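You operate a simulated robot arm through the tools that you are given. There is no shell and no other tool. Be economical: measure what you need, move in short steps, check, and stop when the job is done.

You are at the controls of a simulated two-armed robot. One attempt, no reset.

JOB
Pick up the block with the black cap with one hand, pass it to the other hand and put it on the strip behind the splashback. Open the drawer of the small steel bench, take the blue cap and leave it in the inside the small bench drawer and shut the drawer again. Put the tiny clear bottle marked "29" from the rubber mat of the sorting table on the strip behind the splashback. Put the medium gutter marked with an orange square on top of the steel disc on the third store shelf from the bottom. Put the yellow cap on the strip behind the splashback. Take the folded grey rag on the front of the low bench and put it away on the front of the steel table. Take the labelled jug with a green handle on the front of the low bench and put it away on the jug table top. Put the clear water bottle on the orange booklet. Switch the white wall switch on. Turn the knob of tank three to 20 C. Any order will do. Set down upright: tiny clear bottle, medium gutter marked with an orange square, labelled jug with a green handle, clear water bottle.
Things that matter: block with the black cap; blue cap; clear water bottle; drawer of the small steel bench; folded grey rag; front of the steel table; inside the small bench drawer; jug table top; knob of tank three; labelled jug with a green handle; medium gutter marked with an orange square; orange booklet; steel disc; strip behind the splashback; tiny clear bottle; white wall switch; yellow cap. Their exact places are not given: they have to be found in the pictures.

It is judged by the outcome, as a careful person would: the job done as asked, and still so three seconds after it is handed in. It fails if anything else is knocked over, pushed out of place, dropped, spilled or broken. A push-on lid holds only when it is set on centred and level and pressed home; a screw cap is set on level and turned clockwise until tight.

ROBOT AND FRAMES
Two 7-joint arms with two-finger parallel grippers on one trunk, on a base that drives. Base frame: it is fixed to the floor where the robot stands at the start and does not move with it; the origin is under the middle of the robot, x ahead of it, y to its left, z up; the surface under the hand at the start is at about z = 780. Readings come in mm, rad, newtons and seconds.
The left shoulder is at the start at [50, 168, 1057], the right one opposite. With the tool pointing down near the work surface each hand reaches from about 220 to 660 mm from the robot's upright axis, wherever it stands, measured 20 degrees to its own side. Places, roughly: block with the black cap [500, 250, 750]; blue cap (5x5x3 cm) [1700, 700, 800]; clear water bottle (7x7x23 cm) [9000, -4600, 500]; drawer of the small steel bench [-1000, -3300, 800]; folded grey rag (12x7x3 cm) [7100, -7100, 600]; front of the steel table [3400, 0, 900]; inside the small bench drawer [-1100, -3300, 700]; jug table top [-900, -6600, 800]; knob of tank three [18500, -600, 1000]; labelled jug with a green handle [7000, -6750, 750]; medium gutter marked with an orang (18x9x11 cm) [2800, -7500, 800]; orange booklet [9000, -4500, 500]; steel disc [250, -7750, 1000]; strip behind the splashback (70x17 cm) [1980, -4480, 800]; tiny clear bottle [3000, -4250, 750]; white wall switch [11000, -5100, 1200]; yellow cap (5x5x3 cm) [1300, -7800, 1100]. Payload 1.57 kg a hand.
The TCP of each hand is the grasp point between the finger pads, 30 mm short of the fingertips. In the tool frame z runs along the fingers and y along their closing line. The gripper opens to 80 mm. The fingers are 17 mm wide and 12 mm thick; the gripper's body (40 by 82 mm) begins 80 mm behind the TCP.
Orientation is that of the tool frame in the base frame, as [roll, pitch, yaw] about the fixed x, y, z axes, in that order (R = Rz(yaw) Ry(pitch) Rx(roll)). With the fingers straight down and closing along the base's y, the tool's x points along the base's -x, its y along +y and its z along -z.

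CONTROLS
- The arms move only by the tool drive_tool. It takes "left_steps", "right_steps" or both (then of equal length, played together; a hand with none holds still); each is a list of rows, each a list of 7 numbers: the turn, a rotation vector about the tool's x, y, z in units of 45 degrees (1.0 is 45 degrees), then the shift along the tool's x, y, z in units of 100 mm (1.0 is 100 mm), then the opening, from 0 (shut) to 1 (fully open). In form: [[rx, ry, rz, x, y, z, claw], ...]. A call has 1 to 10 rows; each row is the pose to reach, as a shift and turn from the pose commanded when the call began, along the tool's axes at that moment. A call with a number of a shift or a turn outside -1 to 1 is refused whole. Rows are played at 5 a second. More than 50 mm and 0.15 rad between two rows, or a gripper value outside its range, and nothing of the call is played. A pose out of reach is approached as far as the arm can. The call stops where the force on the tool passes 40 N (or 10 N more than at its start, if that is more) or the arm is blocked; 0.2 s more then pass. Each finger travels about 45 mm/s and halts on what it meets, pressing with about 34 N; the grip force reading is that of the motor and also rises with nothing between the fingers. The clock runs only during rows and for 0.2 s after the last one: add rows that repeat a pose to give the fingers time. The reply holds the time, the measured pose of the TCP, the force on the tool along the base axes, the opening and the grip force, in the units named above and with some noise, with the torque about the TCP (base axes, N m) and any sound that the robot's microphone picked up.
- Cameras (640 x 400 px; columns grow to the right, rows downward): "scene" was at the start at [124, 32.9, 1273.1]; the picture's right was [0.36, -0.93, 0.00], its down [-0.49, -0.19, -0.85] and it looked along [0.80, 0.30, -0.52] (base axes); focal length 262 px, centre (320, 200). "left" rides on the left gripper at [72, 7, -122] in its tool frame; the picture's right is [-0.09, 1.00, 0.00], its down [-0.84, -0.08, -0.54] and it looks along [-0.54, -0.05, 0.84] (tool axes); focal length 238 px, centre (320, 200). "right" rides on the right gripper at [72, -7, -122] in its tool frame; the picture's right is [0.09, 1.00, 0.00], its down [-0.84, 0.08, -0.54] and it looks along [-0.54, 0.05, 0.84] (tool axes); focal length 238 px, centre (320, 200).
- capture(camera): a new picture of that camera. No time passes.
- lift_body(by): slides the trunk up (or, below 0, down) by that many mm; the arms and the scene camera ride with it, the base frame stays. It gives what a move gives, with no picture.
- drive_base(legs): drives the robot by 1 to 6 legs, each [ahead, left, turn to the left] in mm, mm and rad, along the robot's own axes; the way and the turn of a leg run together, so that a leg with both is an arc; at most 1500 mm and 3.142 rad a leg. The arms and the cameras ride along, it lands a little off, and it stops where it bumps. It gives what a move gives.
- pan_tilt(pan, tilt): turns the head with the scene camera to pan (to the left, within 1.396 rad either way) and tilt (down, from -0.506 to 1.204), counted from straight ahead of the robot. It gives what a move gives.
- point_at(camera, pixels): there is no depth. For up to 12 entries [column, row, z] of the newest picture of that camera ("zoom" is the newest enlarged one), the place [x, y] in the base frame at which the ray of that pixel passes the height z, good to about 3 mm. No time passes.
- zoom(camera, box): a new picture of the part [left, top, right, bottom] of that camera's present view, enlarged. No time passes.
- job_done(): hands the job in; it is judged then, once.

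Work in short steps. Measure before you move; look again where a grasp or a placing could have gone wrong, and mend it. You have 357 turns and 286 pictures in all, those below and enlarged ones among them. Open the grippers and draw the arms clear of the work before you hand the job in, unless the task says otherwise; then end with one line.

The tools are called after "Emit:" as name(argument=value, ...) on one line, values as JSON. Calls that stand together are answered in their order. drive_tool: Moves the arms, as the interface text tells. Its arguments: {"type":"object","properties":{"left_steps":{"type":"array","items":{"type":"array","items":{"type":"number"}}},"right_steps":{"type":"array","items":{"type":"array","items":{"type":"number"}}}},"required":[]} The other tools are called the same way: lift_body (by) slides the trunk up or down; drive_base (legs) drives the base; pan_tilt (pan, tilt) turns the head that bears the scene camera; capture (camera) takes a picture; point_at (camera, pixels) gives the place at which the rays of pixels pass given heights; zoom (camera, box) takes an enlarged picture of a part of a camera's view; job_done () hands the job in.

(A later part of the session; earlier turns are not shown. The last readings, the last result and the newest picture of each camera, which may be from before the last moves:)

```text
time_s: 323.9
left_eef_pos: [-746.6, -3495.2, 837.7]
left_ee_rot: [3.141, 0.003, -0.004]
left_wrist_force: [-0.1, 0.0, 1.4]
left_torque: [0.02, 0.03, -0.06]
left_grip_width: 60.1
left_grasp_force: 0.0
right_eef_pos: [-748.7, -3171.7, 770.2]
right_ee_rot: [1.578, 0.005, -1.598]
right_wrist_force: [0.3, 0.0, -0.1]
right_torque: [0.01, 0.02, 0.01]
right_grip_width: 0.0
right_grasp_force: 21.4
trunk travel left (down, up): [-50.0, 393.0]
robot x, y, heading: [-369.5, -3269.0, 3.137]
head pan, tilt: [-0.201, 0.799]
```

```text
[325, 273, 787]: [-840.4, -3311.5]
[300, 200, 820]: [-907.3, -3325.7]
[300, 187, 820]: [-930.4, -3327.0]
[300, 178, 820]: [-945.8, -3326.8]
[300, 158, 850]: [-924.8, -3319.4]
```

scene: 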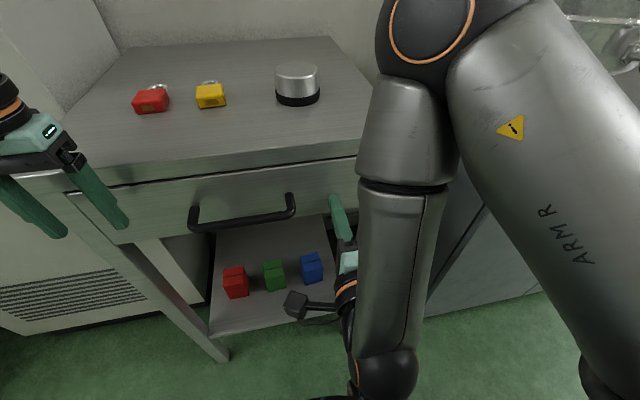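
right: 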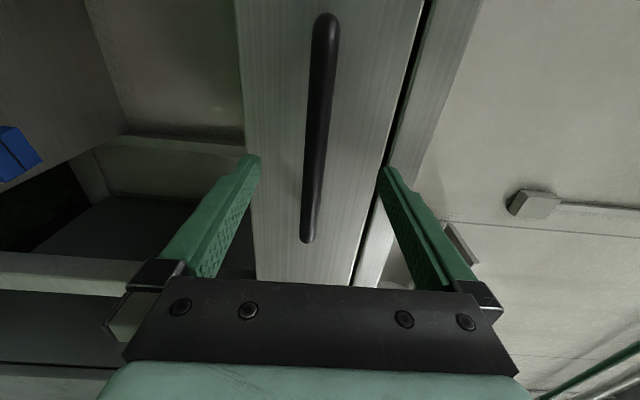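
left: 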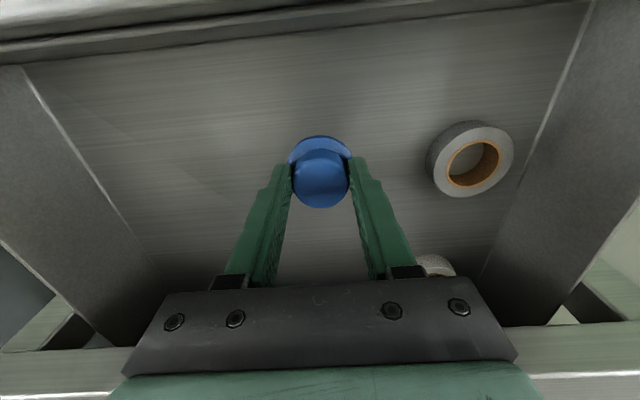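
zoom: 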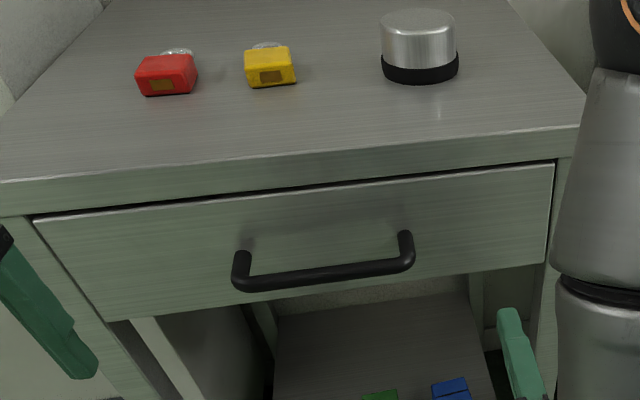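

Handle bar is at x -840 again, as when it was shut: the drawer is closed. I raise the trunk, back away, and set the right hand to neutral.

Emit:
lift_body(by=220)

Emit:
drive_base(legs=[[-1100, 0, 0], [0, 0, 1.5708]])

Emit:
drive_tool(right_steps=[[0.17, 0, 0, 0, 0, 0, 1], [0.34, 0, 0, 0, 0, 0, 1], [0.51, 0, 0, 0, 0, 0, 1], [0.68, 0, 0, 0, 0, 0, 1], [0.84, 0, 0, 0, 0, 0, 1], [1, 0, 0, 0, 0, 0, 1]])

Emit:
drive_tool(right_steps=[[0.17, 0, 0, 0, 0, 0, 1], [0.34, 0, 0, 0, 0, 0, 1], [0.51, 0, 0, 0, 0, 0, 1], [0.68, 0, 0, 0, 0, 0, 1], [0.84, 0, 0, 0, 0, 0, 1], [1, 0, 0, 0, 0, 0, 1]])

Emit:
drive_tool(right_steps=[[0, 0, -0.17, 0, 0, 0, 1], [0, 0, -0.34, 0, 0, 0, 1], [0, 0, -0.51, 0, 0, 0, 1], [0, 0, -0.68, 0, 0, 0, 1], [0, 0, -0.84, 0, 0, 0, 1], [0, 0, -1, 0, 0, 0, 1]])

Emit:
drive_tool(right_steps=[[0, 0, -0.17, 0, 0, 0, 1], [0, 0, -0.34, 0, 0, 0, 1], [0, 0, -0.51, 0, 0, 0, 1], [0, 0, -0.68, 0, 0, 0, 1], [0, 0, -0.84, 0, 0, 0, 1], [0, 0, -1, 0, 0, 0, 1]])

Emit:
pan_tilt(pan=0.0, tilt=0.3)

Emit:
capture(camera="scene")

```text
time_s: 326.2
left_eef_pos: [-747.0, -3494.0, 1058.7]
left_ee_rot: [3.139, 0.0, -0.004]
left_wrist_force: [0.4, 0.8, 0.0]
left_torque: [0.01, 0.02, -0.01]
left_grip_width: 60.2
left_grasp_force: 0.0
right_eef_pos: [-748.6, -3170.9, 990.5]
right_ee_rot: [1.578, 0.005, -1.598]
right_wrist_force: [-0.4, -1.1, -0.4]
right_torque: [-0.02, 0.03, -0.02]
right_grip_width: 0.0
right_grasp_force: 20.7
trunk travel left (down, up): [-270.0, 173.0]
robot x, y, heading: [-367.3, -3268.4, 3.132]
head pan, tilt: [-0.201, 0.799]
```

```text
time_s: 335.7
left_eef_pos: [959.0, -3655.6, 1057.3]
left_ee_rot: [3.141, 0.001, 1.58]
left_wrist_force: [-0.4, 0.5, -0.6]
left_torque: [-0.01, 0.0, 0.01]
left_grip_width: 60.1
left_grasp_force: 0.0
right_eef_pos: [636.6, -3660.5, 990.6]
right_ee_rot: [1.579, 0.006, -0.016]
right_wrist_force: [-0.4, 0.2, 0.4]
right_torque: [0.0, 0.01, 0.01]
right_grip_width: 0.3
right_grasp_force: 21.4
trunk travel left (down, up): [-270.0, 173.0]
robot x, y, heading: [729.8, -3279.3, -1.561]
head pan, tilt: [-0.201, 0.799]
```

```text
time_s: 337.1
left_eef_pos: [958.9, -3657.1, 1057.3]
left_ee_rot: [3.14, 0.001, 1.58]
left_wrist_force: [0.0, -0.2, -0.2]
left_torque: [-0.02, -0.03, -0.02]
left_grip_width: 60.1
left_grasp_force: 0.0
right_eef_pos: [635.8, -3661.5, 990.2]
right_ee_rot: [2.366, 0.005, -0.015]
right_wrist_force: [0.0, 0.6, -0.6]
right_torque: [0.0, 0.04, 0.0]
right_grip_width: 80.0
right_grasp_force: 0.0
right hand out of reach, approached as far as the arm can: row 1, 2, 3, 4
trunk travel left (down, up): [-270.0, 173.0]
robot x, y, heading: [727.4, -3282.2, -1.562]
head pan, tilt: [-0.201, 0.799]
```

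```text
time_s: 338.5
left_eef_pos: [959.5, -3656.6, 1056.8]
left_ee_rot: [3.14, 0.002, 1.579]
left_wrist_force: [0.0, -0.2, 0.5]
left_torque: [0.02, -0.01, -0.01]
left_grip_width: 60.2
left_grasp_force: 0.1
right_eef_pos: [634.5, -3661.4, 990.1]
right_ee_rot: [-3.132, 0.006, -0.017]
right_wrist_force: [-0.7, -0.4, 0.1]
right_torque: [0.01, -0.02, -0.01]
right_grip_width: 80.0
right_grasp_force: 0.0
trunk travel left (down, up): [-270.0, 173.0]
robot x, y, heading: [730.3, -3280.9, -1.561]
head pan, tilt: [-0.201, 0.799]
```

```text
time_s: 339.9
left_eef_pos: [959.2, -3655.2, 1057.3]
left_ee_rot: [3.139, 0.001, 1.58]
left_wrist_force: [0.0, 0.7, -0.2]
left_torque: [0.01, 0.0, 0.0]
left_grip_width: 60.0
left_grasp_force: 0.1
right_eef_pos: [635.5, -3661.4, 989.8]
right_ee_rot: [-3.133, 0.0, 0.772]
right_wrist_force: [0.5, 0.2, 0.3]
right_torque: [-0.03, 0.02, 0.01]
right_grip_width: 80.1
right_grasp_force: 0.1
trunk travel left (down, up): [-270.0, 173.0]
robot x, y, heading: [728.4, -3277.8, -1.57]
head pan, tilt: [-0.201, 0.799]
```

```text
time_s: 341.3
left_eef_pos: [959.0, -3656.1, 1057.8]
left_ee_rot: [3.141, 0.001, 1.579]
left_wrist_force: [0.1, 1.0, 1.6]
left_torque: [0.01, 0.01, 0.0]
left_grip_width: 59.8
left_grasp_force: 0.1
right_eef_pos: [634.7, -3662.1, 991.6]
right_ee_rot: [-3.135, -0.007, 1.557]
right_wrist_force: [0.4, 0.0, -0.3]
right_torque: [-0.02, 0.01, 0.01]
right_grip_width: 80.0
right_grasp_force: 0.1
trunk travel left (down, up): [-270.0, 173.0]
robot x, y, heading: [727.2, -3281.5, -1.562]
head pan, tilt: [-0.201, 0.799]
```

```text
time_s: 342.2
left_eef_pos: [958.9, -3656.5, 1057.8]
left_ee_rot: [3.139, 0.003, 1.579]
left_wrist_force: [0.5, 0.3, 0.5]
left_torque: [0.0, 0.0, -0.01]
left_grip_width: 60.0
left_grasp_force: 0.0
right_eef_pos: [635.5, -3662.0, 990.9]
right_ee_rot: [-3.136, -0.007, 1.556]
right_wrist_force: [-0.3, -0.2, -1.1]
right_torque: [0.01, 0.0, -0.04]
right_grip_width: 80.1
right_grasp_force: 0.0
trunk travel left (down, up): [-270.0, 173.0]
robot x, y, heading: [732.5, -3283.0, -1.561]
head pan, tilt: [0.0, 0.3]
```

```text
189 pictures are left
```

scene: 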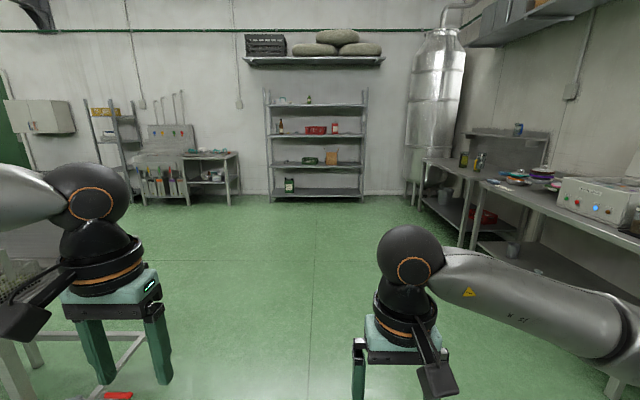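

The store shelf is straight ahead; the path is clear. I drive 3100 mm ahead and look.

Emit:
drive_base(legs=[[1500, 0, -0.009], [1400, 0, 0]])

Emit:
capture(camera="scene")

Emit:
zoom(camera="scene", box=[180, 80, 460, 280])

```text
time_s: 356.3
left_eef_pos: [964.1, -6567.0, 1059.1]
left_ee_rot: [3.14, 0.001, 1.573]
left_wrist_force: [0.1, 0.6, 0.9]
left_torque: [0.05, -0.02, -0.01]
left_grip_width: 60.1
left_grasp_force: 0.0
right_eef_pos: [639.2, -6568.5, 990.0]
right_ee_rot: [-3.136, -0.007, 1.547]
right_wrist_force: [0.4, -0.4, 0.1]
right_torque: [-0.06, 0.0, -0.03]
right_grip_width: 79.9
right_grasp_force: 0.0
trunk travel left (down, up): [-270.0, 173.0]
robot x, y, heading: [740.4, -6189.3, -1.565]
head pan, tilt: [0.0, 0.3]
```

```text
188 pictures are left
```

scene: 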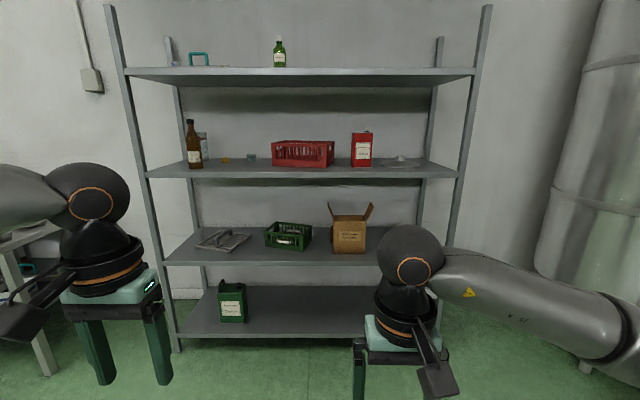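

```text
2.00 times, centred on (320, 180) of scene
```

zoom: 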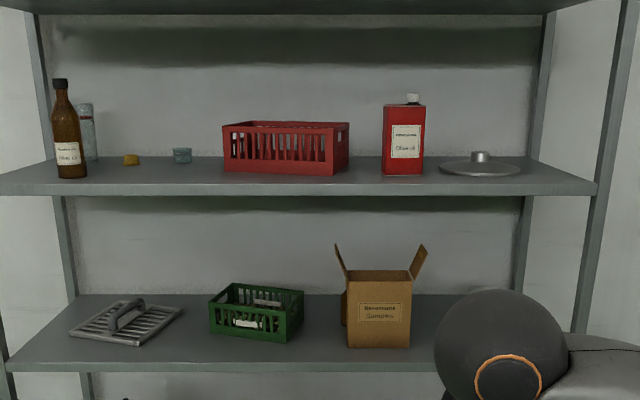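

Third shelf: yellow cap at (245,160), steel disc at (400,163). I zoom for details and measure.

Emit:
zoom(camera="scene", box=[360, 130, 460, 190])

Emit:
zoom(camera="scene", box=[160, 110, 300, 190])

Emit:
point_at(camera="scene", pixels=[[147, 174, 1050], [457, 173, 1050], [147, 174, 1100], [457, 173, 1100], [168, 263, 700], [182, 345, 300], [245, 161, 1060], [245, 161, 1100], [400, 164, 1060], [400, 164, 1100], [183, 352, 0]])

```text
6.40 times, centred on (410, 160) of scene
```

zoom: 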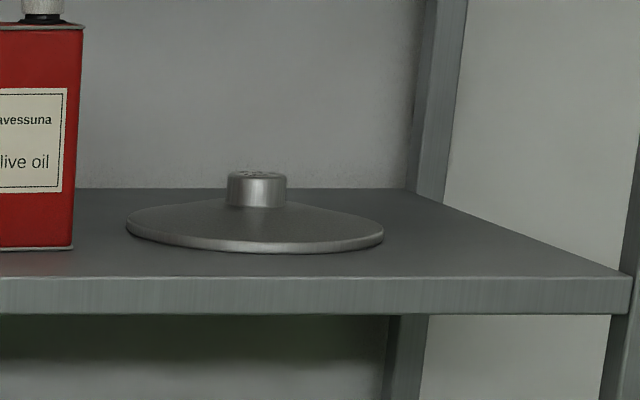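

```text
4.57 times, centred on (230, 150) of scene
```

zoom: 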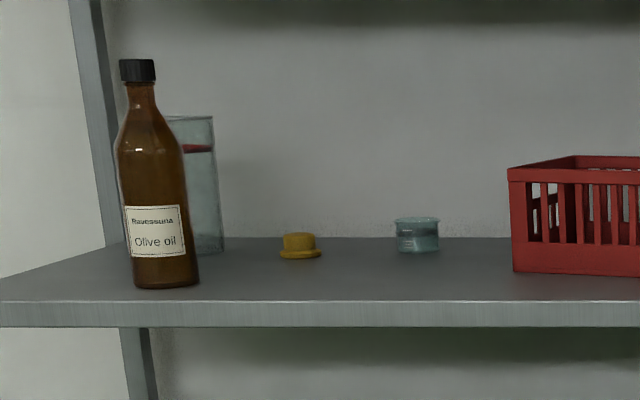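

```text
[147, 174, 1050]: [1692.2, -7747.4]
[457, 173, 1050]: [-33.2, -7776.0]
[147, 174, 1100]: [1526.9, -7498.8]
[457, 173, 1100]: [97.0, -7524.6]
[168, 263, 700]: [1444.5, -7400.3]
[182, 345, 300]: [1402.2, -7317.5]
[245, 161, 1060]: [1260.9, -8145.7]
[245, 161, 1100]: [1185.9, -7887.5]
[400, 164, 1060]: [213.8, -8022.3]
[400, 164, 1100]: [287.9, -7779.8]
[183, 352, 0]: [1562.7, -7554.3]
```

Third shelf surface is about z 1100, front edge y about -7530. Now I go to see the gutter at the bench to the left.

Emit:
drive_base(legs=[[0, 1200, 0], [0, 800, 0]])

Emit:
pan_tilt(pan=0.0, tilt=0.5)

Emit:
capture(camera="scene")

Emit:
zoom(camera="scene", box=[180, 80, 460, 260])

```text
time_s: 374.0
left_eef_pos: [2959.3, -6561.1, 1057.6]
left_ee_rot: [3.14, 0.001, 1.581]
left_wrist_force: [0.3, 0.7, -0.3]
left_torque: [-0.03, -0.04, 0.04]
left_grip_width: 59.8
left_grasp_force: 0.1
right_eef_pos: [2635.2, -6568.6, 990.8]
right_ee_rot: [-3.135, -0.007, 1.557]
right_wrist_force: [-1.0, -0.8, 0.0]
right_torque: [-0.01, 0.0, 0.0]
right_grip_width: 79.7
right_grasp_force: 0.0
trunk travel left (down, up): [-270.0, 173.0]
robot x, y, heading: [2730.1, -6184.3, -1.56]
head pan, tilt: [0.0, 0.3]
```

```text
time_s: 374.8
left_eef_pos: [2958.5, -6561.4, 1057.1]
left_ee_rot: [3.14, 0.0, 1.579]
left_wrist_force: [0.3, -0.1, 0.4]
left_torque: [-0.02, -0.01, 0.0]
left_grip_width: 59.8
left_grasp_force: 0.0
right_eef_pos: [2635.9, -6569.1, 990.1]
right_ee_rot: [-3.138, -0.004, 1.557]
right_wrist_force: [-0.5, -0.2, 0.4]
right_torque: [-0.01, 0.01, -0.02]
right_grip_width: 79.8
right_grasp_force: 0.0
trunk travel left (down, up): [-270.0, 173.0]
robot x, y, heading: [2730.6, -6186.7, -1.565]
head pan, tilt: [0.0, 0.499]
```

```text
184 pictures are left
```

scene: 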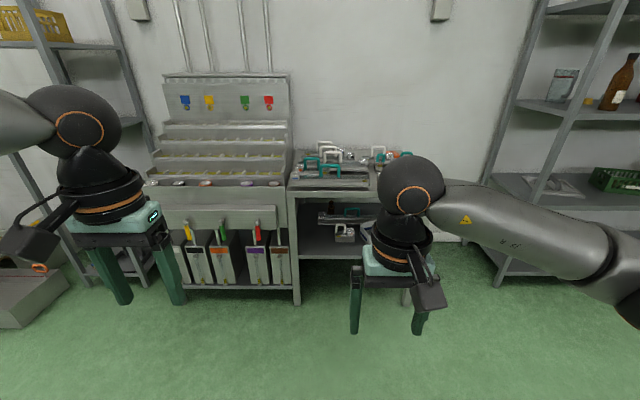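

```text
2.22 times, centred on (320, 170) of scene
```

zoom: 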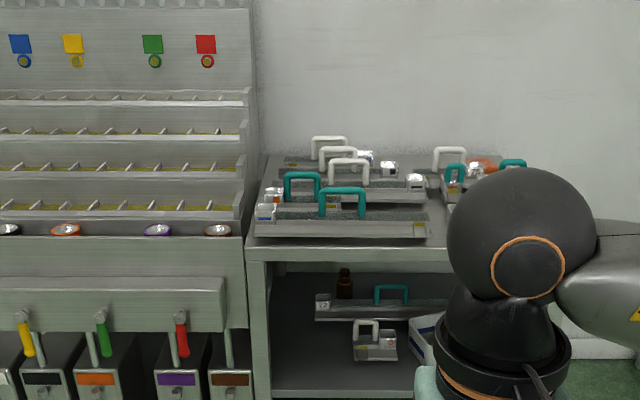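

Many gutters with handles stand there; the right arm blocks part. I shift right 250 mm and forward 350 mm for a better look.

Emit:
drive_base(legs=[[0, -230, 0], [350, 0, 0]])

Emit:
pan_tilt(pan=0.2, tilt=0.65)

Emit:
capture(camera="scene")

Emit:
zoom(camera="scene", box=[200, 60, 420, 220])

```text
time_s: 379.2
left_eef_pos: [2735.6, -6911.2, 1058.5]
left_ee_rot: [3.137, 0.0, 1.584]
left_wrist_force: [0.4, 0.2, -0.1]
left_torque: [0.02, 0.01, 0.0]
left_grip_width: 60.0
left_grasp_force: 0.1
right_eef_pos: [2412.0, -6918.3, 990.4]
right_ee_rot: [-3.136, -0.008, 1.562]
right_wrist_force: [-0.3, -0.2, 0.2]
right_torque: [-0.02, -0.04, -0.04]
right_grip_width: 79.9
right_grasp_force: 0.2
trunk travel left (down, up): [-270.0, 173.0]
robot x, y, heading: [2506.9, -6536.1, -1.561]
head pan, tilt: [0.0, 0.499]
```

```text
time_s: 380.0
left_eef_pos: [2734.6, -6911.2, 1058.0]
left_ee_rot: [3.14, 0.002, 1.583]
left_wrist_force: [0.0, -0.5, 0.1]
left_torque: [0.02, -0.01, 0.0]
left_grip_width: 60.3
left_grasp_force: 0.1
right_eef_pos: [2412.6, -6919.3, 990.0]
right_ee_rot: [-3.136, -0.005, 1.56]
right_wrist_force: [0.4, -1.1, -0.4]
right_torque: [0.02, -0.02, -0.02]
right_grip_width: 80.1
right_grasp_force: 0.1
trunk travel left (down, up): [-270.0, 173.0]
robot x, y, heading: [2503.8, -6532.7, -1.56]
head pan, tilt: [0.201, 0.649]
```

```text
182 pictures are left
```

scene: 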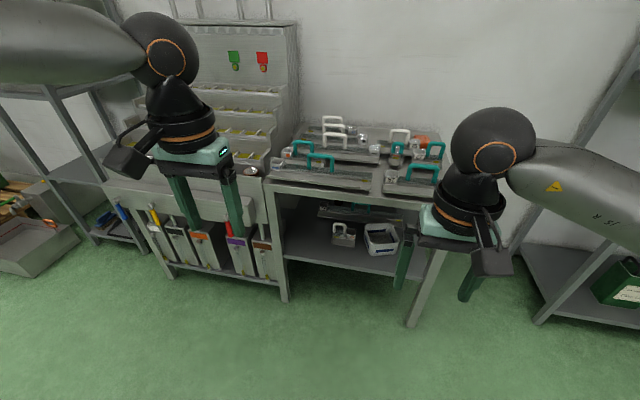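

```text
2.50 times, centred on (310, 140) of scene
```

zoom: 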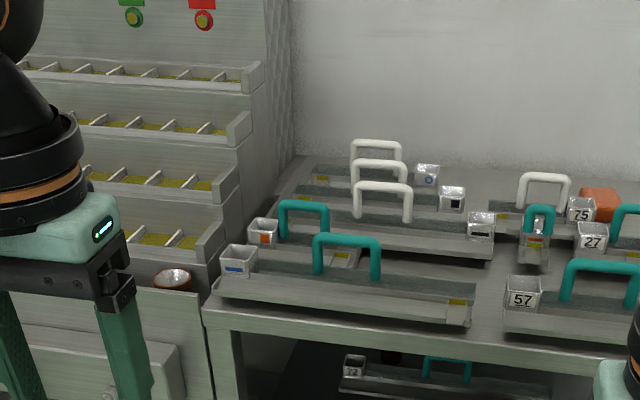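

The gutter with an orange square is the teal-handled one at zoom (263,233), behind the blue-marked one. I zoom more and measure.

Emit:
zoom(camera="scene", box=[270, 110, 360, 190])

Emit:
zoom(camera="scene", box=[350, 110, 450, 190])

```text
5.00 times, centred on (315, 150) of scene
```

zoom: 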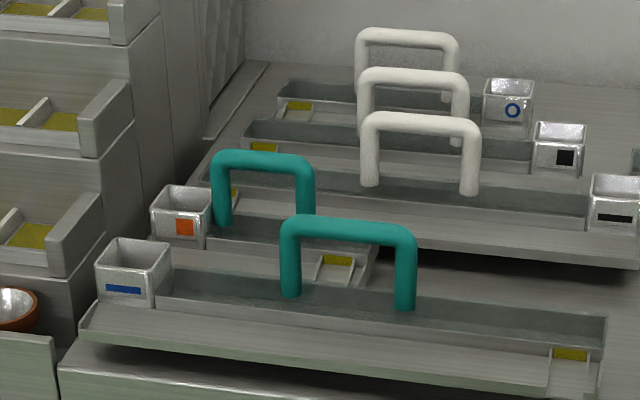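

```text
5.00 times, centred on (400, 150) of scene
```

zoom: 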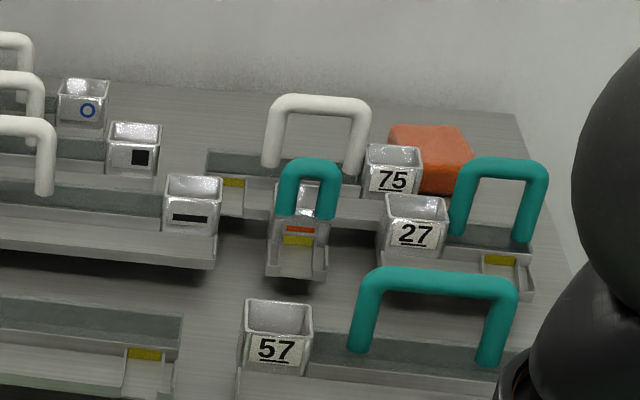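

I measure the gutter's handle and the bench's height.

Emit:
point_at(camera="scene", pixels=[[287, 301, 0], [410, 325, 0], [282, 189, 800], [282, 189, 850], [282, 189, 900], [430, 205, 850], [322, 142, 900], [322, 142, 950], [313, 141, 950], [332, 144, 950], [315, 157, 850]])

Emit:
capture(camera="left")

```text
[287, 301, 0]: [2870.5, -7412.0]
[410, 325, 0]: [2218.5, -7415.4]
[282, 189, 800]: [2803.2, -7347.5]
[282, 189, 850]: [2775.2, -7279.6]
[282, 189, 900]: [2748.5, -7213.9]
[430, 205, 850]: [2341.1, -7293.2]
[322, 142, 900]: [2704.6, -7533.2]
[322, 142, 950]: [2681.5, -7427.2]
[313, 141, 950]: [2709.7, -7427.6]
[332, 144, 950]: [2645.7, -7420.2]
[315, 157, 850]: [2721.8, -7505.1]
```

```text
178 pictures are left
```

left: 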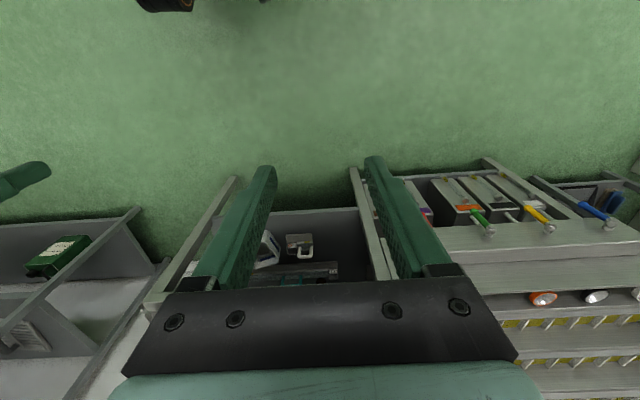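

I measure the front (blue) gutter's handle relative to the orange one's.

Emit:
point_at(camera="scene", pixels=[[326, 157, 900], [353, 158, 900], [340, 155, 905], [313, 141, 905], [332, 144, 905], [322, 141, 905], [308, 157, 795], [345, 165, 795], [282, 182, 795]])

Emit:
drive_base(legs=[[0, 330, 0]])

Emit:
pan_tilt(pan=-0.05, tilt=0.7)

Emit:
capture(camera="scene")

```text
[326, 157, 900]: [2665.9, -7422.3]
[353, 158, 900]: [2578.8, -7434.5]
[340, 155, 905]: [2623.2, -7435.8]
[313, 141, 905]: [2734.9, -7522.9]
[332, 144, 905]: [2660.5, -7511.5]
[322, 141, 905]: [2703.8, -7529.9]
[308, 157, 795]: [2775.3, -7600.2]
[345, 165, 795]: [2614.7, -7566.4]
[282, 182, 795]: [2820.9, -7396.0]
```

```text
time_s: 383.4
left_eef_pos: [3062.4, -6908.8, 1058.1]
left_ee_rot: [3.141, 0.002, 1.579]
left_wrist_force: [0.3, 0.7, 0.1]
left_torque: [0.03, -0.01, 0.02]
left_grip_width: 60.1
left_grasp_force: 0.1
right_eef_pos: [2738.7, -6915.8, 991.9]
right_ee_rot: [-3.136, -0.004, 1.556]
right_wrist_force: [0.8, -0.4, 0.0]
right_torque: [0.01, -0.04, 0.01]
right_grip_width: 80.0
right_grasp_force: 0.1
trunk travel left (down, up): [-270.0, 173.0]
robot x, y, heading: [2832.7, -6536.1, -1.563]
head pan, tilt: [0.201, 0.649]
```

```text
time_s: 384.2
left_eef_pos: [3061.1, -6909.4, 1058.9]
left_ee_rot: [3.14, 0.002, 1.58]
left_wrist_force: [0.0, 0.6, -0.6]
left_torque: [-0.04, 0.01, -0.01]
left_grip_width: 59.9
left_grasp_force: 0.0
right_eef_pos: [2738.1, -6914.2, 990.2]
right_ee_rot: [-3.137, -0.006, 1.554]
right_wrist_force: [0.1, 0.5, -0.3]
right_torque: [-0.01, -0.02, -0.04]
right_grip_width: 80.0
right_grasp_force: 0.1
trunk travel left (down, up): [-270.0, 173.0]
robot x, y, heading: [2830.0, -6533.8, -1.564]
head pan, tilt: [-0.051, 0.7]
```

```text
177 pictures are left
```

scene: 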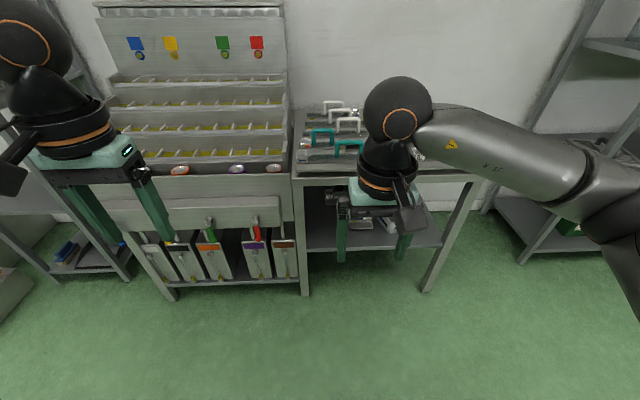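

Emit:
zoom(camera="scene", box=[280, 90, 380, 190])

Emit:
point_at(camera="zoom", pixels=[[140, 140, 905], [230, 140, 905], [140, 140, 890], [230, 140, 890], [250, 210, 905]])

```text
4.00 times, centred on (330, 140) of scene
```

zoom: 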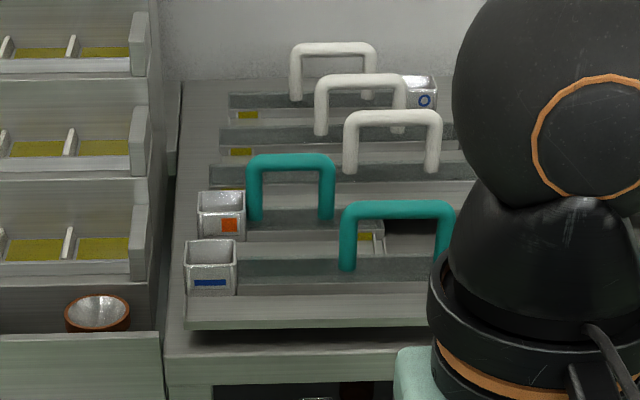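

```text
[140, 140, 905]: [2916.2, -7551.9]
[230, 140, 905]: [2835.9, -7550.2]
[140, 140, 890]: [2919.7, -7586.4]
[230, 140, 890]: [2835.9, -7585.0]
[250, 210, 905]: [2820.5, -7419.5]
```

Emit:
point_at(camera="zoom", pixels=[[250, 161, 905], [332, 161, 905], [250, 161, 890], [332, 161, 890], [345, 207, 905], [450, 207, 905], [320, 345, 795], [200, 235, 795], [240, 240, 795], [385, 255, 795]])

```text
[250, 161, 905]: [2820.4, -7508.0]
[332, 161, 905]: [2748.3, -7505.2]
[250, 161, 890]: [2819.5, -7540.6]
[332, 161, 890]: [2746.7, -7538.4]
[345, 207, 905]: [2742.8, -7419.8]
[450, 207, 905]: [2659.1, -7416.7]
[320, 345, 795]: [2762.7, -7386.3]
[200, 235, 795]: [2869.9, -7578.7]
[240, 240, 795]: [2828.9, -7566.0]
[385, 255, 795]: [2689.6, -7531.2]
```

The two views disagree; the bench height needs checking. I measure its left front leg, top and foot, in this view.

Emit:
point_at(camera="scene", pixels=[[303, 295, 0], [428, 290, 0], [292, 178, 795], [292, 178, 750], [292, 178, 700], [484, 172, 795], [484, 172, 700], [322, 130, 800], [322, 130, 750]])

```text
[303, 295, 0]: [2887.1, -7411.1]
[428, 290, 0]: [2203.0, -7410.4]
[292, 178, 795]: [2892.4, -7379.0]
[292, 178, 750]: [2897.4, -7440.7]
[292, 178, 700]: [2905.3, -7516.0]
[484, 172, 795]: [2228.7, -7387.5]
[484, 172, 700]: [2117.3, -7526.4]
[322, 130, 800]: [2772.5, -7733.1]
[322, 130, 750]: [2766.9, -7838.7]
```

I mis-scaled the earlier zoom; this view is right: handle x 2748–2820. I orient the right hand (90 degrees yaw, then 60 degrees forward tilt) and look with its camera.

Emit:
drive_tool(right_steps=[[0, 0, 0.17, 0, 0, 0, 1], [0, 0, 0.34, 0, 0, 0, 1], [0, 0, 0.51, 0, 0, 0, 1], [0, 0, 0.68, 0, 0, 0, 1], [0, 0, 0.84, 0, 0, 0, 1], [0, 0, 1, 0, 0, 0, 1]])

Emit:
drive_tool(right_steps=[[0, 0, 0.17, 0, 0, 0, 1], [0, 0, 0.34, 0, 0, 0, 1], [0, 0, 0.51, 0, 0, 0, 1], [0, 0, 0.68, 0, 0, 0, 1], [0, 0, 0.84, 0, 0, 0, 1], [0, 0, 1, 0, 0, 0, 1]])

Emit:
drive_tool(right_steps=[[-0.17, 0, 0, 0, 0, 0, 1], [-0.34, 0, 0, 0, 0, 0, 1], [-0.51, 0, 0, 0, 0, 0, 1], [-0.68, 0, 0, 0, 0, 0, 1], [-0.84, 0, 0, 0, 0, 0, 1], [-1, 0, 0, 0, 0, 0, 1]])

Emit:
drive_tool(right_steps=[[-0.17, 0, 0, 0, 0, 0, 1], [-0.333, 0, 0, 0, 0, 0, 1]])

Emit:
drive_base(legs=[[250, 0, 0]])

Emit:
capture(camera="right")

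Emit:
capture(camera="scene")

```text
time_s: 385.6
left_eef_pos: [3062.3, -6908.8, 1057.6]
left_ee_rot: [3.139, 0.002, 1.579]
left_wrist_force: [-0.3, 0.1, 1.6]
left_torque: [-0.02, -0.01, -0.01]
left_grip_width: 60.0
left_grasp_force: 0.0
right_eef_pos: [2738.0, -6913.8, 991.2]
right_ee_rot: [-3.132, 0.0, 0.768]
right_wrist_force: [0.4, -0.4, -0.4]
right_torque: [-0.04, 0.0, -0.01]
right_grip_width: 80.1
right_grasp_force: 0.0
trunk travel left (down, up): [-270.0, 173.0]
robot x, y, heading: [2829.4, -6530.0, -1.564]
head pan, tilt: [-0.051, 0.7]
```

```text
time_s: 387.0
left_eef_pos: [3061.3, -6908.9, 1058.5]
left_ee_rot: [3.139, 0.002, 1.581]
left_wrist_force: [-1.3, 0.5, 0.1]
left_torque: [-0.04, 0.0, 0.0]
left_grip_width: 60.0
left_grasp_force: 0.1
right_eef_pos: [2738.0, -6914.8, 991.0]
right_ee_rot: [-3.134, 0.006, -0.018]
right_wrist_force: [0.6, 0.2, -0.3]
right_torque: [0.02, 0.03, -0.02]
right_grip_width: 80.0
right_grasp_force: 0.1
trunk travel left (down, up): [-270.0, 173.0]
robot x, y, heading: [2832.9, -6529.4, -1.564]
head pan, tilt: [-0.051, 0.7]
```

```text
time_s: 388.4
left_eef_pos: [3062.7, -6908.8, 1058.2]
left_ee_rot: [3.141, 0.002, 1.579]
left_wrist_force: [-0.2, 0.0, 0.8]
left_torque: [0.01, -0.04, 0.01]
left_grip_width: 60.0
left_grasp_force: 0.0
right_eef_pos: [2739.7, -6914.6, 990.6]
right_ee_rot: [2.361, 0.007, -0.018]
right_wrist_force: [0.4, -0.1, -0.1]
right_torque: [-0.03, 0.01, -0.01]
right_grip_width: 80.0
right_grasp_force: 0.0
trunk travel left (down, up): [-270.0, 173.0]
robot x, y, heading: [2830.4, -6530.7, -1.567]
head pan, tilt: [-0.051, 0.7]
```

```text
time_s: 389.0
left_eef_pos: [3062.6, -6909.4, 1058.7]
left_ee_rot: [3.141, 0.002, 1.578]
left_wrist_force: [0.0, -0.8, 0.1]
left_torque: [-0.02, 0.04, -0.01]
left_grip_width: 60.0
left_grasp_force: 0.0
right_eef_pos: [2746.9, -6923.5, 989.7]
right_ee_rot: [2.101, 0.005, -0.018]
right_wrist_force: [-0.4, 0.1, -0.6]
right_torque: [0.04, -0.02, 0.0]
right_grip_width: 80.1
right_grasp_force: 0.0
right hand out of reach, approached as far as the arm can: row 2
trunk travel left (down, up): [-270.0, 173.0]
robot x, y, heading: [2833.0, -6535.2, -1.56]
head pan, tilt: [-0.051, 0.7]
```

```text
time_s: 390.8
left_eef_pos: [3060.2, -7155.3, 1057.9]
left_ee_rot: [3.14, 0.001, 1.572]
left_wrist_force: [1.0, 0.1, 0.2]
left_torque: [-0.02, 0.0, 0.03]
left_grip_width: 60.1
left_grasp_force: 0.2
right_eef_pos: [2744.9, -7166.1, 990.0]
right_ee_rot: [2.101, 0.008, -0.023]
right_wrist_force: [-1.2, -0.9, 0.7]
right_torque: [0.02, -0.01, 0.0]
right_grip_width: 80.1
right_grasp_force: 0.1
trunk travel left (down, up): [-270.0, 173.0]
robot x, y, heading: [2831.6, -6775.6, -1.568]
head pan, tilt: [-0.051, 0.7]
```

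```text
175 pictures are left
```

right: 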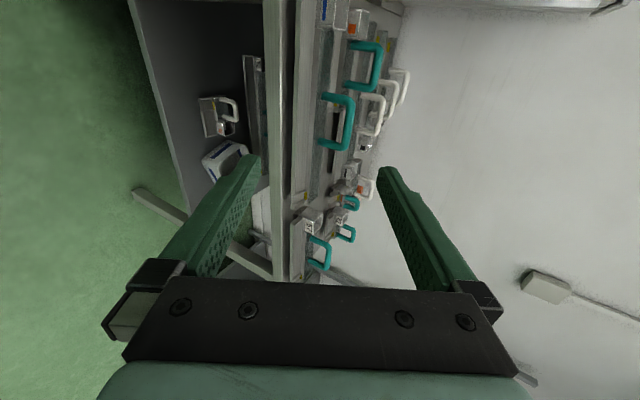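

```text
174 pictures are left
```

scene: 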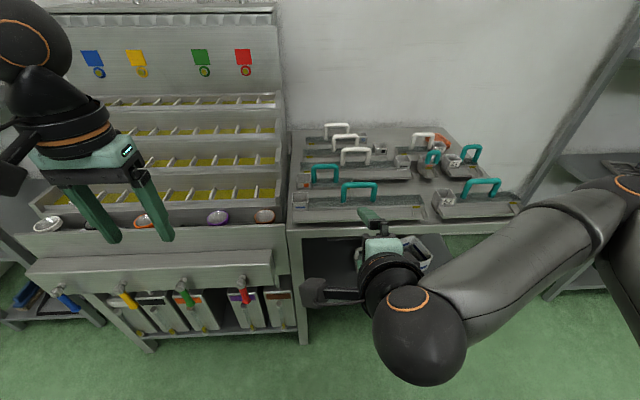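

Clear view now. I zoom on the orange-marked gutter and triangulate.

Emit:
zoom(camera="scene", box=[280, 140, 420, 230])

Emit:
point_at(camera="scene", pixels=[[300, 347, 0], [289, 236, 780], [289, 236, 795]])

```text
4.44 times, centred on (350, 185) of scene
```

zoom: 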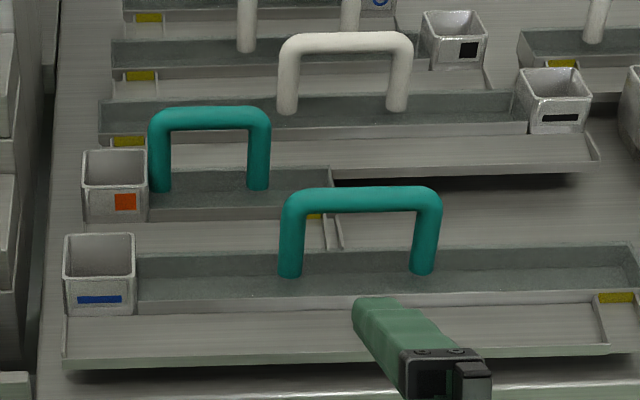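

```text
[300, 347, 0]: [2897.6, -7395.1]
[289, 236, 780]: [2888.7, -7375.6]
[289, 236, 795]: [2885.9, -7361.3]
```

Emit:
point_at(camera="zoom", pixels=[[158, 117, 905], [262, 117, 905], [158, 117, 880], [262, 117, 880], [158, 117, 860], [262, 117, 860], [295, 198, 880], [430, 198, 880], [85, 215, 775], [145, 220, 775], [330, 250, 775]])

```text
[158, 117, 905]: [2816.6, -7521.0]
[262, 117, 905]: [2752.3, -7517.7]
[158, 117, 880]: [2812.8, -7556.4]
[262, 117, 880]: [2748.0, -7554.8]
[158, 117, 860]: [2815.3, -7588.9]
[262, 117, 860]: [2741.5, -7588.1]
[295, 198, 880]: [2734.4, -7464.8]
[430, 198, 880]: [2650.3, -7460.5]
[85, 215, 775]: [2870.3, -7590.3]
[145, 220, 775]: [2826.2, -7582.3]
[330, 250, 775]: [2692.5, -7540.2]
```

Bar centre about [2782,-7550,883]. I draw the left hand back 100 mm, strafe 37 mm left, go ahead 200, lower the trunk 70.

Emit:
drive_tool(left_steps=[[0, 0, 0, 0.3, 0, 0, 0.75], [0, 0, 0, 0.6, 0, 0, 0.75], [0, 0, 0, 1, 0, 0, 0.75]], right_steps=[[0, 0, 0, 0, 0, 0, 0.6], [0, 0, 0, 0, 0, 0, 0.6], [0, 0, 0, 0, 0, 0, 0.6]])

Emit:
drive_base(legs=[[0, 37, 0], [190, 0, 0]])

Emit:
lift_body(by=-60)

Emit:
capture(camera="right")

Emit:
capture(camera="scene")

```text
time_s: 391.6
left_eef_pos: [3058.7, -7053.6, 1058.3]
left_ee_rot: [3.139, 0.002, 1.574]
left_wrist_force: [-0.2, -0.3, -0.3]
left_torque: [-0.01, 0.03, -0.01]
left_grip_width: 59.9
left_grasp_force: 0.0
right_eef_pos: [2745.1, -7166.3, 989.8]
right_ee_rot: [2.101, 0.006, -0.023]
right_wrist_force: [-0.2, 0.4, -0.1]
right_torque: [0.02, -0.02, -0.02]
right_grip_width: 48.2
right_grasp_force: 0.1
trunk travel left (down, up): [-270.0, 173.0]
robot x, y, heading: [2831.8, -6771.3, -1.569]
head pan, tilt: [-0.051, 0.7]
```

```text
time_s: 393.8
left_eef_pos: [3096.3, -7244.1, 1059.5]
left_ee_rot: [3.14, 0.002, 1.572]
left_wrist_force: [0.3, -0.1, 1.1]
left_torque: [0.0, 0.02, -0.02]
left_grip_width: 60.2
left_grasp_force: 0.1
right_eef_pos: [2780.9, -7356.2, 990.9]
right_ee_rot: [2.1, 0.007, -0.028]
right_wrist_force: [-0.7, -0.1, 0.0]
right_torque: [-0.02, 0.01, 0.0]
right_grip_width: 47.9
right_grasp_force: 0.0
trunk travel left (down, up): [-270.0, 173.0]
robot x, y, heading: [2868.2, -6967.0, -1.57]
head pan, tilt: [-0.051, 0.7]
```

```text
time_s: 394.8
left_eef_pos: [3096.0, -7245.2, 997.3]
left_ee_rot: [3.139, 0.001, 1.57]
left_wrist_force: [0.5, 0.3, -1.2]
left_torque: [0.03, 0.01, -0.02]
left_grip_width: 60.0
left_grasp_force: 0.2
right_eef_pos: [2781.9, -7355.5, 930.1]
right_ee_rot: [2.101, 0.007, -0.028]
right_wrist_force: [0.7, -0.3, 0.8]
right_torque: [-0.01, -0.03, 0.0]
right_grip_width: 48.2
right_grasp_force: 0.1
trunk travel left (down, up): [-210.0, 233.0]
robot x, y, heading: [2869.2, -6964.3, -1.574]
head pan, tilt: [-0.051, 0.7]
```

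```text
172 pictures are left
```

right: 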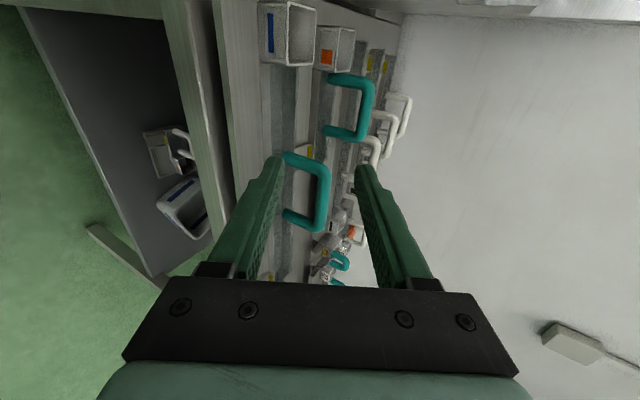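

```text
171 pictures are left
```

scene: 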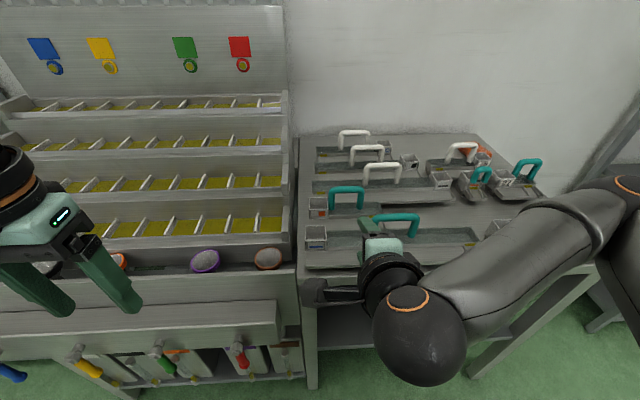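

Emit:
zoom(camera="scene", box=[295, 165, 425, 255])

Emit:
point_at(camera="right", pixels=[[368, 112, 895], [368, 112, 882], [368, 112, 870], [370, 88, 882], [364, 136, 882]])

```text
4.44 times, centred on (360, 210) of scene
```

zoom: 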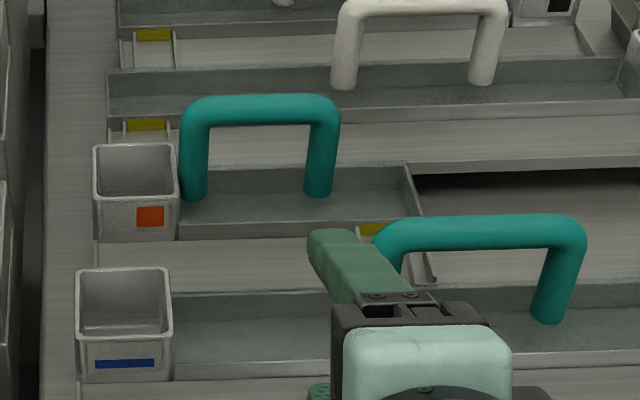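

```text
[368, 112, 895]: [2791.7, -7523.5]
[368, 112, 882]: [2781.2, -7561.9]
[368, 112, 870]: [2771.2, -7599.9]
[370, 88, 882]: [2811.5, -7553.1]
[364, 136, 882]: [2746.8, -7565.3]
```

Emit:
point_at(camera="zoom", pixels=[[260, 109, 895], [260, 109, 882], [260, 109, 870], [195, 112, 882], [325, 110, 882]])

```text
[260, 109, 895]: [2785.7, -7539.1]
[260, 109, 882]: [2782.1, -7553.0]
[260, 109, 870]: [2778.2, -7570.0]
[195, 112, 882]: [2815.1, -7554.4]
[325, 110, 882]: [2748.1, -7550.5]
```

Bar at [2783,-7547,886]. I go in: first up along the tool's y and partly forward, then along the axis.

Emit:
drive_tool(right_steps=[[0, 0, 0, 0, 0.3, 0.2, 0.6], [0, 0, 0, 0, 0.59, 0.4, 0.6], [0, 0, 0, 0, 0.59, 0.8, 0.6], [0, 0, 0, 0, 0.59, 1, 0.6]])

Emit:
drive_tool(right_steps=[[0, 0, 0, 0, 0, 0.3, 0.6], [0, 0, 0, 0, 0, 0.6, 0.6], [0, 0, 0, 0, 0, 0.6, 0.6]])

Emit:
capture(camera="right")

Emit:
zoom(camera="scene", box=[295, 145, 425, 255])

```text
time_s: 395.8
left_eef_pos: [3096.1, -7244.0, 997.7]
left_ee_rot: [3.14, 0.002, 1.57]
left_wrist_force: [0.4, 0.3, 0.1]
left_torque: [-0.04, 0.01, 0.0]
left_grip_width: 60.0
left_grasp_force: 0.1
right_eef_pos: [2777.6, -7474.2, 931.8]
right_ee_rot: [2.1, 0.007, -0.028]
right_wrist_force: [0.2, -0.4, 0.0]
right_torque: [0.01, 0.01, 0.06]
right_grip_width: 48.1
right_grasp_force: 0.0
trunk travel left (down, up): [-210.0, 233.0]
robot x, y, heading: [2872.5, -6965.8, -1.571]
head pan, tilt: [-0.051, 0.7]
```

```text
time_s: 396.6
left_eef_pos: [3095.9, -7243.5, 999.2]
left_ee_rot: [3.139, 0.001, 1.57]
left_wrist_force: [-0.2, 0.4, 0.5]
left_torque: [-0.01, -0.01, -0.01]
left_grip_width: 60.0
left_grasp_force: 0.0
right_eef_pos: [2777.1, -7523.8, 899.6]
right_ee_rot: [2.099, 0.005, -0.024]
right_wrist_force: [-0.1, 1.1, 0.6]
right_torque: [0.0, 0.01, 0.01]
right_grip_width: 47.9
right_grasp_force: 0.1
trunk travel left (down, up): [-210.0, 233.0]
robot x, y, heading: [2872.9, -6967.4, -1.566]
head pan, tilt: [-0.051, 0.7]
```

```text
169 pictures are left
```

right: 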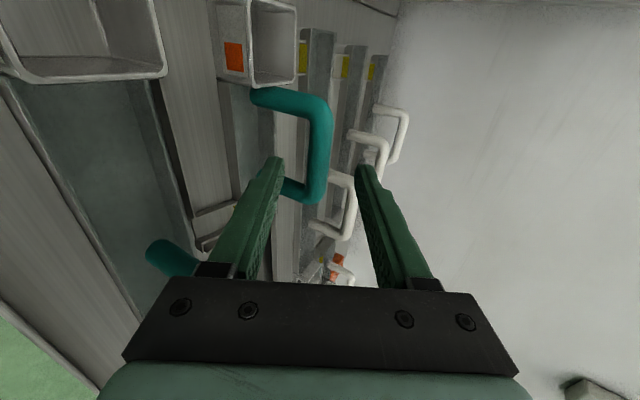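

```text
3.64 times, centred on (360, 200) of scene
```

zoom: 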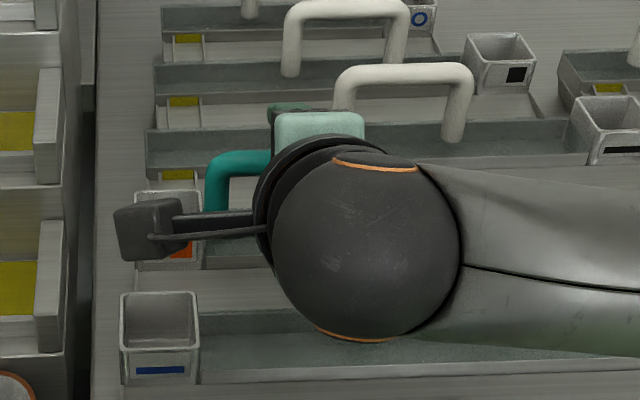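

The bar runs between the fingers. I advance 27 mm and close.

Emit:
drive_tool(right_steps=[[0, 0, 0, 0.05, 0, 0.15, 0.6], [0, 0, 0, 0.05, 0, 0.27, 0.6], [0, 0, 0, 0.05, 0, 0.27, 0.4], [0, 0, 0, 0.05, 0, 0.27, 0.2], [0, 0, 0, 0.05, 0, 0.27, 0], [0, 0, 0, 0.05, 0, 0.27, 0], [0, 0, 0, 0.05, 0, 0.27, 0]])

Emit:
capture(camera="right")

```text
time_s: 398.1
left_eef_pos: [3095.8, -7244.4, 999.5]
left_ee_rot: [3.14, 0.003, 1.572]
left_wrist_force: [-0.4, 0.5, -0.2]
left_torque: [0.0, 0.0, 0.0]
left_grip_width: 59.9
left_grasp_force: 0.1
right_eef_pos: [2782.2, -7547.4, 886.8]
right_ee_rot: [2.102, 0.008, -0.025]
right_wrist_force: [-0.5, 0.3, -0.1]
right_torque: [0.01, 0.01, 0.01]
right_grip_width: 15.4
right_grasp_force: 31.4
trunk travel left (down, up): [-210.0, 233.0]
robot x, y, heading: [2871.5, -6967.4, -1.573]
head pan, tilt: [-0.051, 0.7]
```

```text
167 pictures are left
```

right: 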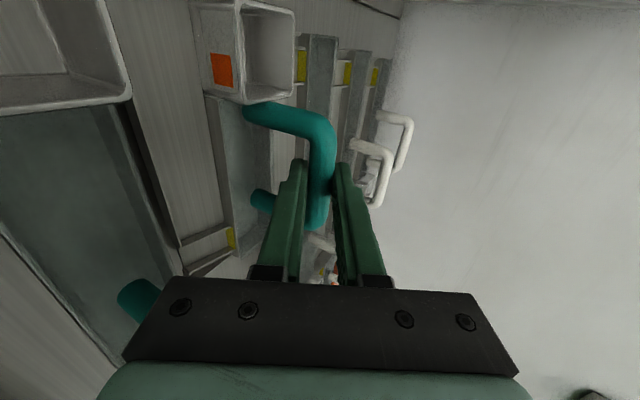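

Gripped (15 mm). I lift 30 mm and read weight and torque.

Emit:
lift_body(by=30)

Emit:
lift_body(by=150)

Emit:
capture(camera="right")

Emit:
capture(camera="scene")

```text
time_s: 398.9
left_eef_pos: [3096.1, -7244.4, 1027.9]
left_ee_rot: [3.14, 0.002, 1.57]
left_wrist_force: [-0.4, -0.9, 0.0]
left_torque: [-0.03, 0.05, 0.0]
left_grip_width: 60.1
left_grasp_force: 0.0
right_eef_pos: [2780.9, -7547.5, 916.5]
right_ee_rot: [2.101, 0.005, -0.027]
right_wrist_force: [1.0, 0.4, -3.4]
right_torque: [0.0, 0.03, -0.02]
right_grip_width: 15.8
right_grasp_force: 30.9
trunk travel left (down, up): [-240.0, 203.0]
robot x, y, heading: [2872.2, -6965.3, -1.575]
head pan, tilt: [-0.051, 0.7]
```

```text
time_s: 400.6
left_eef_pos: [3096.5, -7244.6, 1177.0]
left_ee_rot: [3.14, 0.002, 1.572]
left_wrist_force: [-0.1, 0.3, -0.3]
left_torque: [0.04, -0.01, 0.03]
left_grip_width: 60.1
left_grasp_force: 0.0
right_eef_pos: [2781.6, -7546.1, 1066.4]
right_ee_rot: [2.102, 0.007, -0.028]
right_wrist_force: [-0.4, 0.5, -3.4]
right_torque: [0.0, -0.01, -0.02]
right_grip_width: 15.3
right_grasp_force: 31.1
trunk travel left (down, up): [-390.0, 53.0]
robot x, y, heading: [2871.3, -6965.1, -1.569]
head pan, tilt: [-0.051, 0.7]
```

```text
166 pictures are left
```

right: 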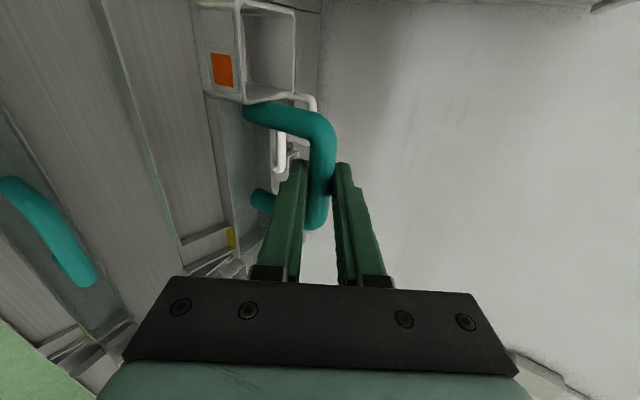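

```text
165 pictures are left
```

scene: 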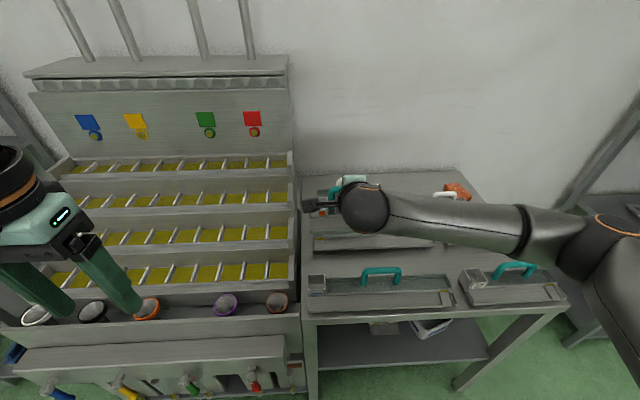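

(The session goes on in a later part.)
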